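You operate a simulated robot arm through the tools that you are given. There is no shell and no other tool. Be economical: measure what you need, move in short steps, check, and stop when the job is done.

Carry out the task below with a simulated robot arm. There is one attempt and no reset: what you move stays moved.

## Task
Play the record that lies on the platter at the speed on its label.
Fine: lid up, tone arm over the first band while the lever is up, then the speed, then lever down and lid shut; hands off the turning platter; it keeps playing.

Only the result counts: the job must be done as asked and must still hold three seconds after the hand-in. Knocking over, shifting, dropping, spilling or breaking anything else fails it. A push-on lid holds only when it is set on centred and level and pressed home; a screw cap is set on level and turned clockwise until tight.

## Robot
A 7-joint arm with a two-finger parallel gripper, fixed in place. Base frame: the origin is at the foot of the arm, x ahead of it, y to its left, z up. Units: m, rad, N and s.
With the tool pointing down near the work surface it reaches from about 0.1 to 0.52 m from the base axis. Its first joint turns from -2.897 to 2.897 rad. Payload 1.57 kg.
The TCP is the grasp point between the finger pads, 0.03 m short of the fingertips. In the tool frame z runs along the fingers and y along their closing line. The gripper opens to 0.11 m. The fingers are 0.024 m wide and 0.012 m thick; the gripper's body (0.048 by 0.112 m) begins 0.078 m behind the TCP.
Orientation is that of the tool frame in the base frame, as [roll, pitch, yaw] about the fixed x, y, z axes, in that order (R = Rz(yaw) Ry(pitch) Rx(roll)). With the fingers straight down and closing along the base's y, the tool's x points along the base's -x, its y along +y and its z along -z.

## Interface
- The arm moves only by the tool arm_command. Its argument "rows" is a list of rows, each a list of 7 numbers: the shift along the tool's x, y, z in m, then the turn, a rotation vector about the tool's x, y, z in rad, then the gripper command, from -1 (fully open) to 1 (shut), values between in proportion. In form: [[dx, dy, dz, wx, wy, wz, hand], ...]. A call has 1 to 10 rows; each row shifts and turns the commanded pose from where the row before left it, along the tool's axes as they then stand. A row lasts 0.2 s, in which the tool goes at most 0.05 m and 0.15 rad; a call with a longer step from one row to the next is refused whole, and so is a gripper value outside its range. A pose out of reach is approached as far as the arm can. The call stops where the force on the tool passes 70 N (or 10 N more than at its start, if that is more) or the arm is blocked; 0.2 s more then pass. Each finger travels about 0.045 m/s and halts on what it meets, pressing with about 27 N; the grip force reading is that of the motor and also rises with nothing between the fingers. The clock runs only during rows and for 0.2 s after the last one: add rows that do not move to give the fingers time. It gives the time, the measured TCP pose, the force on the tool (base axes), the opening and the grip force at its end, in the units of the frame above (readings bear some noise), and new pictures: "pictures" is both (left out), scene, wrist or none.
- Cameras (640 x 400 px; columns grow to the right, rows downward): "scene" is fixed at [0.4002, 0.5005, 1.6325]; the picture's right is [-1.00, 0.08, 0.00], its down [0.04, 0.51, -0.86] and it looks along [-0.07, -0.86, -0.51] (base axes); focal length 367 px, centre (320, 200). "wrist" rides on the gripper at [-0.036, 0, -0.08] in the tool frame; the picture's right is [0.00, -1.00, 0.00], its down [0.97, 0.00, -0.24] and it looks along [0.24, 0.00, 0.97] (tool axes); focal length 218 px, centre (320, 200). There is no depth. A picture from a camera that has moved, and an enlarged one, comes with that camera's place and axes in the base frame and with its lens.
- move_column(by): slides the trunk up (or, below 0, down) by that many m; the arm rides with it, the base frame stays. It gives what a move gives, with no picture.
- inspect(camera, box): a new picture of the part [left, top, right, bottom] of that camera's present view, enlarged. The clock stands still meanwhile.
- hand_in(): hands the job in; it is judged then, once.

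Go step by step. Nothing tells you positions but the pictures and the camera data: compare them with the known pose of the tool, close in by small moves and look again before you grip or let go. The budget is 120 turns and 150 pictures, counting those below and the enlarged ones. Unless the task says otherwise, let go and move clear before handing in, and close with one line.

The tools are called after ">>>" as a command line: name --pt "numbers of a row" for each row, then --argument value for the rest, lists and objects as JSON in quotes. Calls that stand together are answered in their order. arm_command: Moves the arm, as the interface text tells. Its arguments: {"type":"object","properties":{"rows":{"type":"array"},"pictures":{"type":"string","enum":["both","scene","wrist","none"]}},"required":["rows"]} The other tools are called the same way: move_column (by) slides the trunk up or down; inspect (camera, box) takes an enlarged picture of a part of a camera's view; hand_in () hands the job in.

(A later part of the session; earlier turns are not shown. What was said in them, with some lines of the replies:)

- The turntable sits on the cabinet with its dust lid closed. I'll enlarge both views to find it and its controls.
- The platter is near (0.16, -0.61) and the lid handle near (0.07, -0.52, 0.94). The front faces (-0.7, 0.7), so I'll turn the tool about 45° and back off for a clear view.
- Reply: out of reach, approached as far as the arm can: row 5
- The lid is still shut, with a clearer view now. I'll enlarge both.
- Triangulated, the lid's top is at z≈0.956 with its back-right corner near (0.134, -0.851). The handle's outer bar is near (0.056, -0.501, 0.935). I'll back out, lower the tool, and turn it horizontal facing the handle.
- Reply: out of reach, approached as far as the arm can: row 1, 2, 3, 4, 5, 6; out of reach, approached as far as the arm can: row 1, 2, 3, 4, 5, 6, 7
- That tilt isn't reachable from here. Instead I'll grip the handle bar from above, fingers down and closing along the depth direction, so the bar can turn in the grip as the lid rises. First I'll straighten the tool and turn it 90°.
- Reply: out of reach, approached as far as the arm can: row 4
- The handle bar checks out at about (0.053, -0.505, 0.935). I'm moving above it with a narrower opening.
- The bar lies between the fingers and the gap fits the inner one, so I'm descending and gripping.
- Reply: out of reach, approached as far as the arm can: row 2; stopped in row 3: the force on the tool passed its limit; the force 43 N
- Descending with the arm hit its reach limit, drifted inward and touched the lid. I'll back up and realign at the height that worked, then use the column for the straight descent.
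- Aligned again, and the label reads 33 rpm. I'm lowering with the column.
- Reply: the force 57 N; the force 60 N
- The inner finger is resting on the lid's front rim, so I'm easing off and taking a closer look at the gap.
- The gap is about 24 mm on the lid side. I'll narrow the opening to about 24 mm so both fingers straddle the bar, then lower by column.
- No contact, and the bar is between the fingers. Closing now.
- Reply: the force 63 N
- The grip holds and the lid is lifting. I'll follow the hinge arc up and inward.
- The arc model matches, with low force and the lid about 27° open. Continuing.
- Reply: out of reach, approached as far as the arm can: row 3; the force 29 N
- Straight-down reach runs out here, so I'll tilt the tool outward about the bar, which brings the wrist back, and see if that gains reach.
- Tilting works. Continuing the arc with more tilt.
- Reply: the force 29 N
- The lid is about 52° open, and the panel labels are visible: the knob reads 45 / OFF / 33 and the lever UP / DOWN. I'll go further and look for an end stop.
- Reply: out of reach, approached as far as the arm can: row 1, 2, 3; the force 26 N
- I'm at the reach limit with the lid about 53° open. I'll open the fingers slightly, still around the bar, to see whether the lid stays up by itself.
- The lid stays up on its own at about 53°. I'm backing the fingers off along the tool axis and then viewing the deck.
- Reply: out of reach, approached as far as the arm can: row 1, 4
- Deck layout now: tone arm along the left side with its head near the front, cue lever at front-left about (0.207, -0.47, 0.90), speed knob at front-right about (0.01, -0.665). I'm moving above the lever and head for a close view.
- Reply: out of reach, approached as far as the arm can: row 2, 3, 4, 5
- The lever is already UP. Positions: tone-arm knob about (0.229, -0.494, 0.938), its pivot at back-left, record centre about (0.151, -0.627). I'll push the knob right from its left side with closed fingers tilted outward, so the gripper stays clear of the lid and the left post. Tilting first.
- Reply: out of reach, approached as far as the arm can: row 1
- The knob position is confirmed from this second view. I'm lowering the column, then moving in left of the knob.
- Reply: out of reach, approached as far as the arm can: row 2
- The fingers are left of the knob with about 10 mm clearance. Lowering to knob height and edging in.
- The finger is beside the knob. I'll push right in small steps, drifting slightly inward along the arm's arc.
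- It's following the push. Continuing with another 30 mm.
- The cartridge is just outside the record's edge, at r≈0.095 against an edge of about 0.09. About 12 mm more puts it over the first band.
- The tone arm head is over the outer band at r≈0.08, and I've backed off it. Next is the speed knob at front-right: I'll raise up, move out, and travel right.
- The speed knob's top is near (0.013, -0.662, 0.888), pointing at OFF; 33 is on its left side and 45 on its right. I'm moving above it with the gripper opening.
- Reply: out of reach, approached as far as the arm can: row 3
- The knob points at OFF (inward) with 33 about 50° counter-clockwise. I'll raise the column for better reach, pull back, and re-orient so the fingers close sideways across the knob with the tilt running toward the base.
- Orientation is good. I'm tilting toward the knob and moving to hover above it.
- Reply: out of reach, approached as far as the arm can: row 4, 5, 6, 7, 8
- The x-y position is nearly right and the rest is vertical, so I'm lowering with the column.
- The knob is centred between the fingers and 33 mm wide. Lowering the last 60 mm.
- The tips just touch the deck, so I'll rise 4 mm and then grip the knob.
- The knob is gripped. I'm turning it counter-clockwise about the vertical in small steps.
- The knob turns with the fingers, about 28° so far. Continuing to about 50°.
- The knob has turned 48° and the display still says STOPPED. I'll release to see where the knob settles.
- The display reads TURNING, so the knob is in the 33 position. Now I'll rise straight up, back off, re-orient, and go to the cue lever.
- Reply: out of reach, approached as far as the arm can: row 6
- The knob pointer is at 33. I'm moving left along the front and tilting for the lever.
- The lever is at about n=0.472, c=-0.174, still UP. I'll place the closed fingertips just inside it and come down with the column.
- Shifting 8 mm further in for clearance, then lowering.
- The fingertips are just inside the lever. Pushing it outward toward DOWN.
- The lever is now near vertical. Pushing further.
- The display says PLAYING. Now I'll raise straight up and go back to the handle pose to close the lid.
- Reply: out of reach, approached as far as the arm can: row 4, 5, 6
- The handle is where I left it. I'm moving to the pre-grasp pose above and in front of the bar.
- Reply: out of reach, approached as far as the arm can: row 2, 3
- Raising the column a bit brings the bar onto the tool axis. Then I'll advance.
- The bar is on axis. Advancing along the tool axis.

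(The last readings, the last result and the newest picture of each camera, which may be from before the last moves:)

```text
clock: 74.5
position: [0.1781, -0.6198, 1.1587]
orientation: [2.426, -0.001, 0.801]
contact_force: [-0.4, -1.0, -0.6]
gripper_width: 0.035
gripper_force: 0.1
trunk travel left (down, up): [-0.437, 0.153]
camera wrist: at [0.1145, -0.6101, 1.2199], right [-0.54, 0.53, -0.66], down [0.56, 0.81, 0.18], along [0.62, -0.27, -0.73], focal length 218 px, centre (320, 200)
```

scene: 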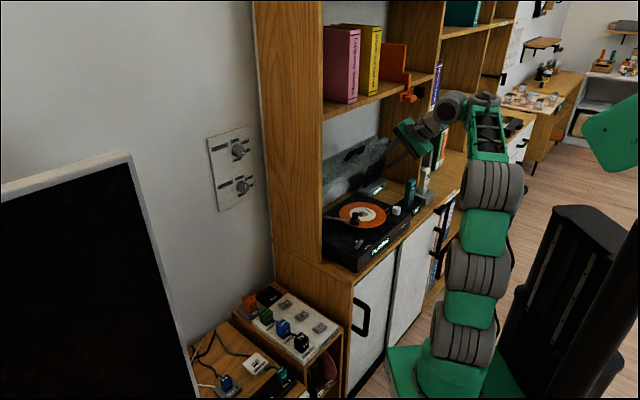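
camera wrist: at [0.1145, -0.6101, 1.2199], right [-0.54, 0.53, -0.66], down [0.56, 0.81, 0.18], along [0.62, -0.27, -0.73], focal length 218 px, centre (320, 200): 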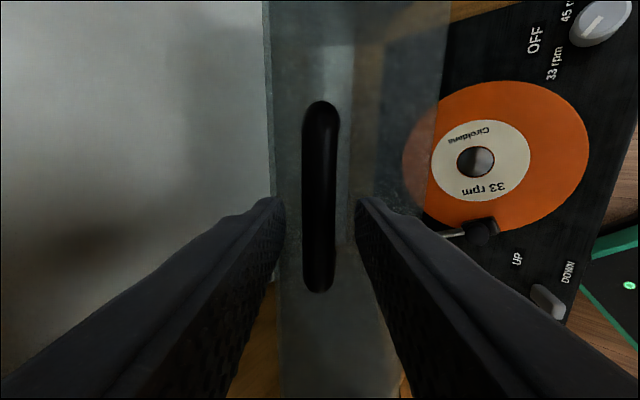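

The bar is between the fingers. Gripping, then starting back down the arc.

>>> arm_command --pt "0 0 0.004 0 0 0 1" --pt "0 0 0 0 0 0 1" --pt "0 0 0 0 0 0 1" --pt "0 0 0 0 0 0 1" --pictures "none"

>>> arm_command --pt "0 -0.0258 -0.0066 0.1 0 0 1" --pt "0 -0.0268 -0.0013 0.1 0 0 1" --pt "0 -0.0266 0.0038 0.1 0 0 1" --pt "0 0 0 0 0 0 1"

```text
clock: 75.5
position: [0.1786, -0.6218, 1.1582]
orientation: [2.426, 0.001, 0.801]
contact_force: [0.2, 1.7, 2.8]
gripper_width: 0.0155
gripper_force: 31.7
trunk travel left (down, up): [-0.437, 0.153]
```

```text
clock: 76.5
position: [0.1332, -0.5737, 1.1148]
orientation: [2.729, -0.002, 0.802]
contact_force: [4.4, 1.0, -2.1]
gripper_width: 0.0159
gripper_force: 31.0
trunk travel left (down, up): [-0.437, 0.153]
camera wrist: at [0.0837, -0.579, 1.1873], right [-0.66, 0.64, -0.4], down [0.61, 0.76, 0.22], along [0.45, -0.1, -0.89], focal length 218 px, centre (320, 200)
```

scene: 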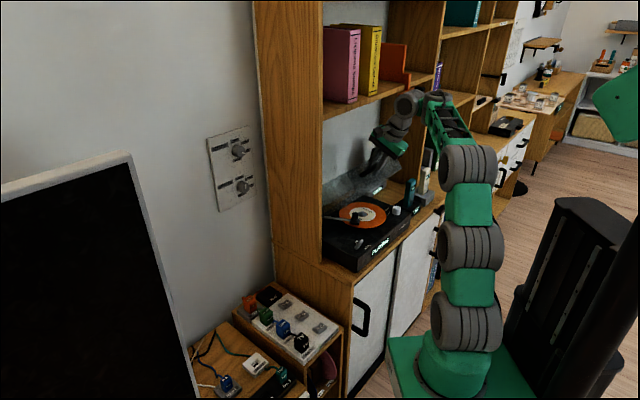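
wrist: 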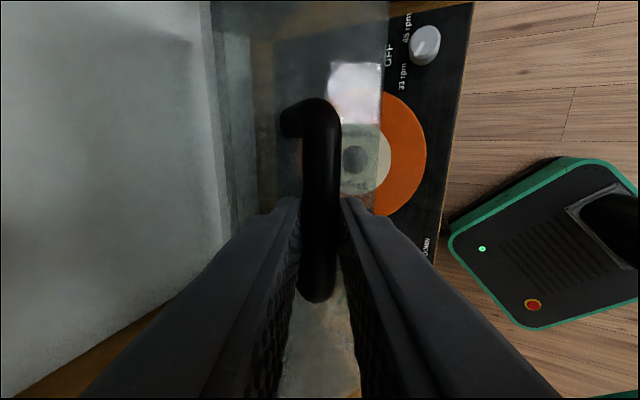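

It's tracking well with low forces. Continuing.

>>> arm_command --pt "0 -0.0254 0.0085 0.1 0 0 1" --pt "0 -0.0233 0.0131 0.1 0 0 1" --pt "0 -0.0205 0.0173 0.1 0 0 1" --pt "0 0 0 0 0 0 1" --pictures "none"

>>> arm_command --pt "0 -0.0169 0.0206 0.06 0 0 1" --pt "0 -0.0137 0.0231 0.05 0 0 1" --pt "0 0 0 0 0 0 1" --pictures "wrist"

```text
clock: 77.5
position: [0.0925, -0.5359, 1.054]
orientation: [3.028, -0.001, 0.798]
contact_force: [2.9, -2.7, -4.1]
gripper_width: 0.0161
gripper_force: 31.6
trunk travel left (down, up): [-0.437, 0.153]
```

```text
clock: 78.3
position: [0.0754, -0.5177, 1.0088]
orientation: [3.138, -0.001, 0.801]
contact_force: [-0.2, 0.7, -2.2]
gripper_width: 0.016
gripper_force: 31.8
trunk travel left (down, up): [-0.437, 0.153]
camera wrist: at [0.0496, -0.5447, 1.0887], right [-0.72, 0.7, 0.0], down [0.67, 0.7, 0.24], along [0.17, 0.17, -0.97], focal length 218 px, centre (320, 200)
```

wrist: 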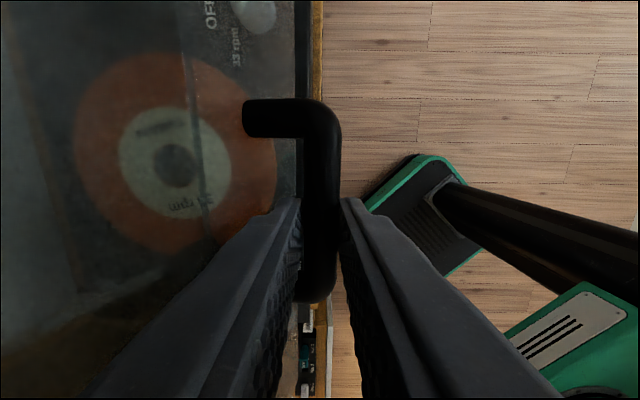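

About 13° left. Closing gently to the stop.

>>> arm_command --pt "0 -0.006 0.014 0 0 0 1" --pt "0 -0.006 0.014 0 0 0 1" --pt "0 -0.004 0.013 0 0 0 1" --pt "0 -0.004 0.013 0 0 0 1" --pt "0 -0.001 0.008 0 0 0 1" --pt "0 0 0 0 0 0 1"

>>> inspect --camera "scene" --box '[310, 165, 430, 275]'

```text
clock: 79.8
position: [0.0607, -0.5032, 0.9457]
orientation: [3.138, 0.0, 0.804]
contact_force: [28.5, -5.6, -4.3]
gripper_width: 0.0163
gripper_force: 32.2
trunk travel left (down, up): [-0.437, 0.153]
camera wrist: at [0.035, -0.5301, 1.0252], right [-0.72, 0.69, 0.0], down [0.67, 0.7, 0.24], along [0.17, 0.17, -0.97], focal length 218 px, centre (320, 200)
```

scene: 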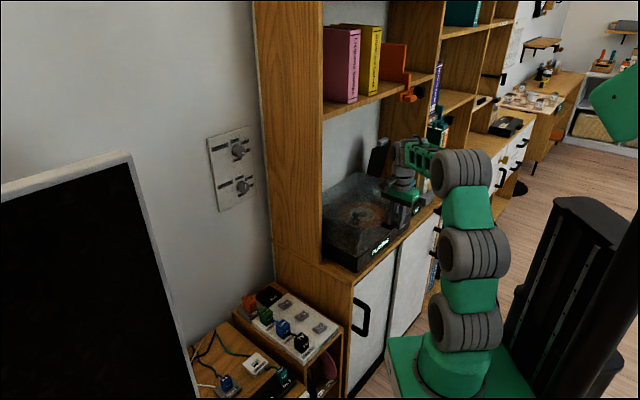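
wrist: 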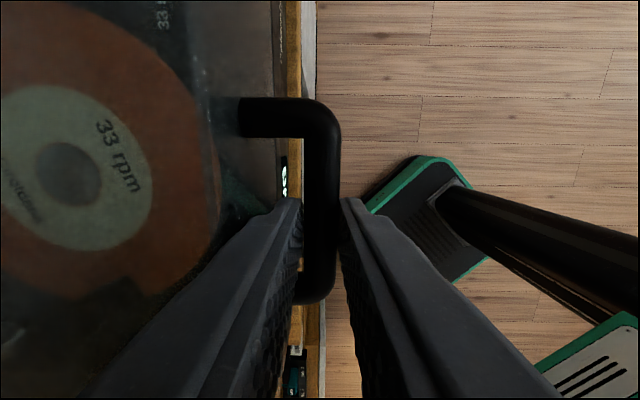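

```text
3.64 times, centred on (370, 220) of scene
camera zoom: at [0.4002, 0.5005, 1.6325], right [-1.0, 0.08, 0.0], down [0.04, 0.51, -0.86], along [-0.07, -0.86, -0.51], focal length 1334 px, centre (138, 127)
```

zoom: 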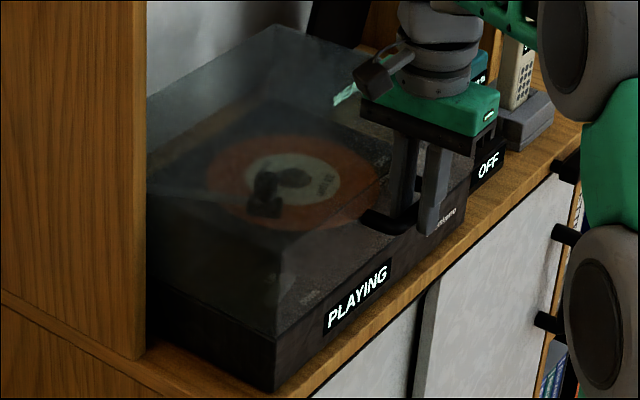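

The lid is shut and the display still says PLAYING. I'm opening slightly and rising straight up by column.

>>> arm_command --pt "0 0 0 0 0 0 0.6" --pt "0 0 0 0 0 0 0.6" --pt "0 0 0 0 0 0 0.6" --pictures "wrist"

```text
clock: 80.5
position: [0.0581, -0.5017, 0.9461]
orientation: [3.136, -0.001, 0.801]
contact_force: [-0.5, 0.6, 0.5]
gripper_width: 0.0221
gripper_force: 0.0
trunk travel left (down, up): [-0.437, 0.153]
camera wrist: at [0.0321, -0.5291, 1.0259], right [-0.72, 0.7, -0.01], down [0.68, 0.7, 0.24], along [0.17, 0.17, -0.97], focal length 218 px, centre (320, 200)
```

wrist: 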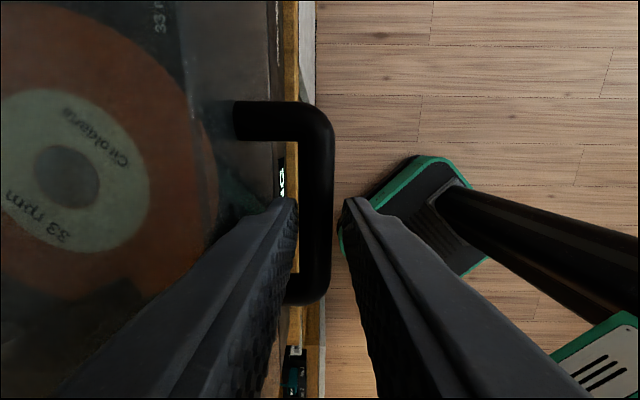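

The fingers are free of the bar. Rising clear and checking the result.

>>> move_column --by 0.12

>>> arm_command --pt "0.02 -0.035 0 0 0 0 0.6" --pt "0.02 -0.035 0 0 0 0 0.6" --pt "0.02 -0.035 0 0 0 0 0.6" --pt "0 0 0 0 0 0 0.6"

>>> inspect --camera "scene" --box '[310, 165, 430, 275]'

```text
clock: 82.0
position: [0.0578, -0.5028, 1.0659]
orientation: [3.136, -0.002, 0.802]
contact_force: [0.2, 0.1, 0.2]
gripper_width: 0.0218
gripper_force: 0.0
trunk travel left (down, up): [-0.557, 0.033]
```

```text
clock: 83.0
position: [0.0272, -0.386, 1.0646]
orientation: [3.136, -0.001, 0.801]
contact_force: [-0.3, 0.0, 0.1]
gripper_width: 0.0221
gripper_force: 0.1
trunk travel left (down, up): [-0.557, 0.033]
camera wrist: at [0.0011, -0.4125, 1.145], right [-0.72, 0.7, -0.01], down [0.67, 0.7, 0.24], along [0.17, 0.17, -0.97], focal length 218 px, centre (320, 200)
```

scene: 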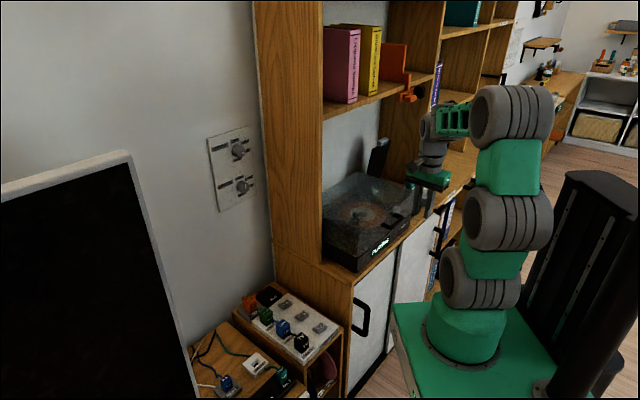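
wrist: 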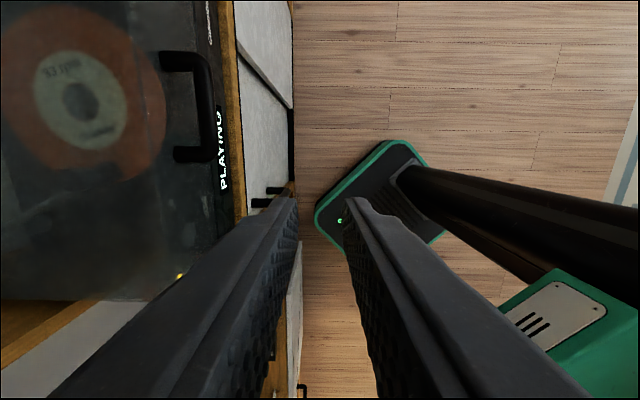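

```text
3.64 times, centred on (370, 220) of scene
camera zoom: at [0.4002, 0.5005, 1.6325], right [-1.0, 0.08, 0.0], down [0.04, 0.51, -0.86], along [-0.07, -0.86, -0.51], focal length 1334 px, centre (138, 127)
```

zoom: 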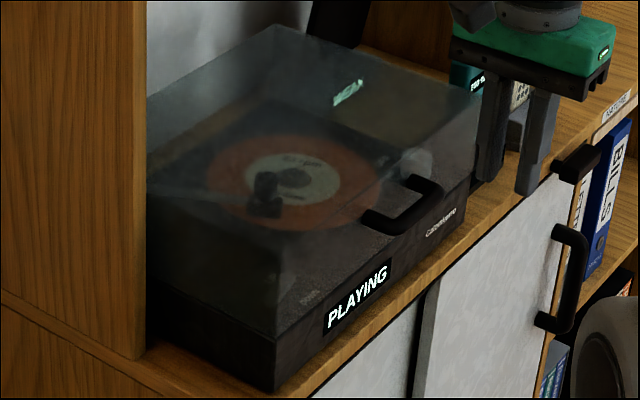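

The lid's corners match their original closed position, the display reads PLAYING, the record is turning with the knob on 33, and the arm is clear. Handing in.

>>> hand_in

```text
The job is handed in.
```

The record is playing at 33 rpm: needle on the outer band, cue lever down, lid shut, display reading PLAYING, and the arm clear.
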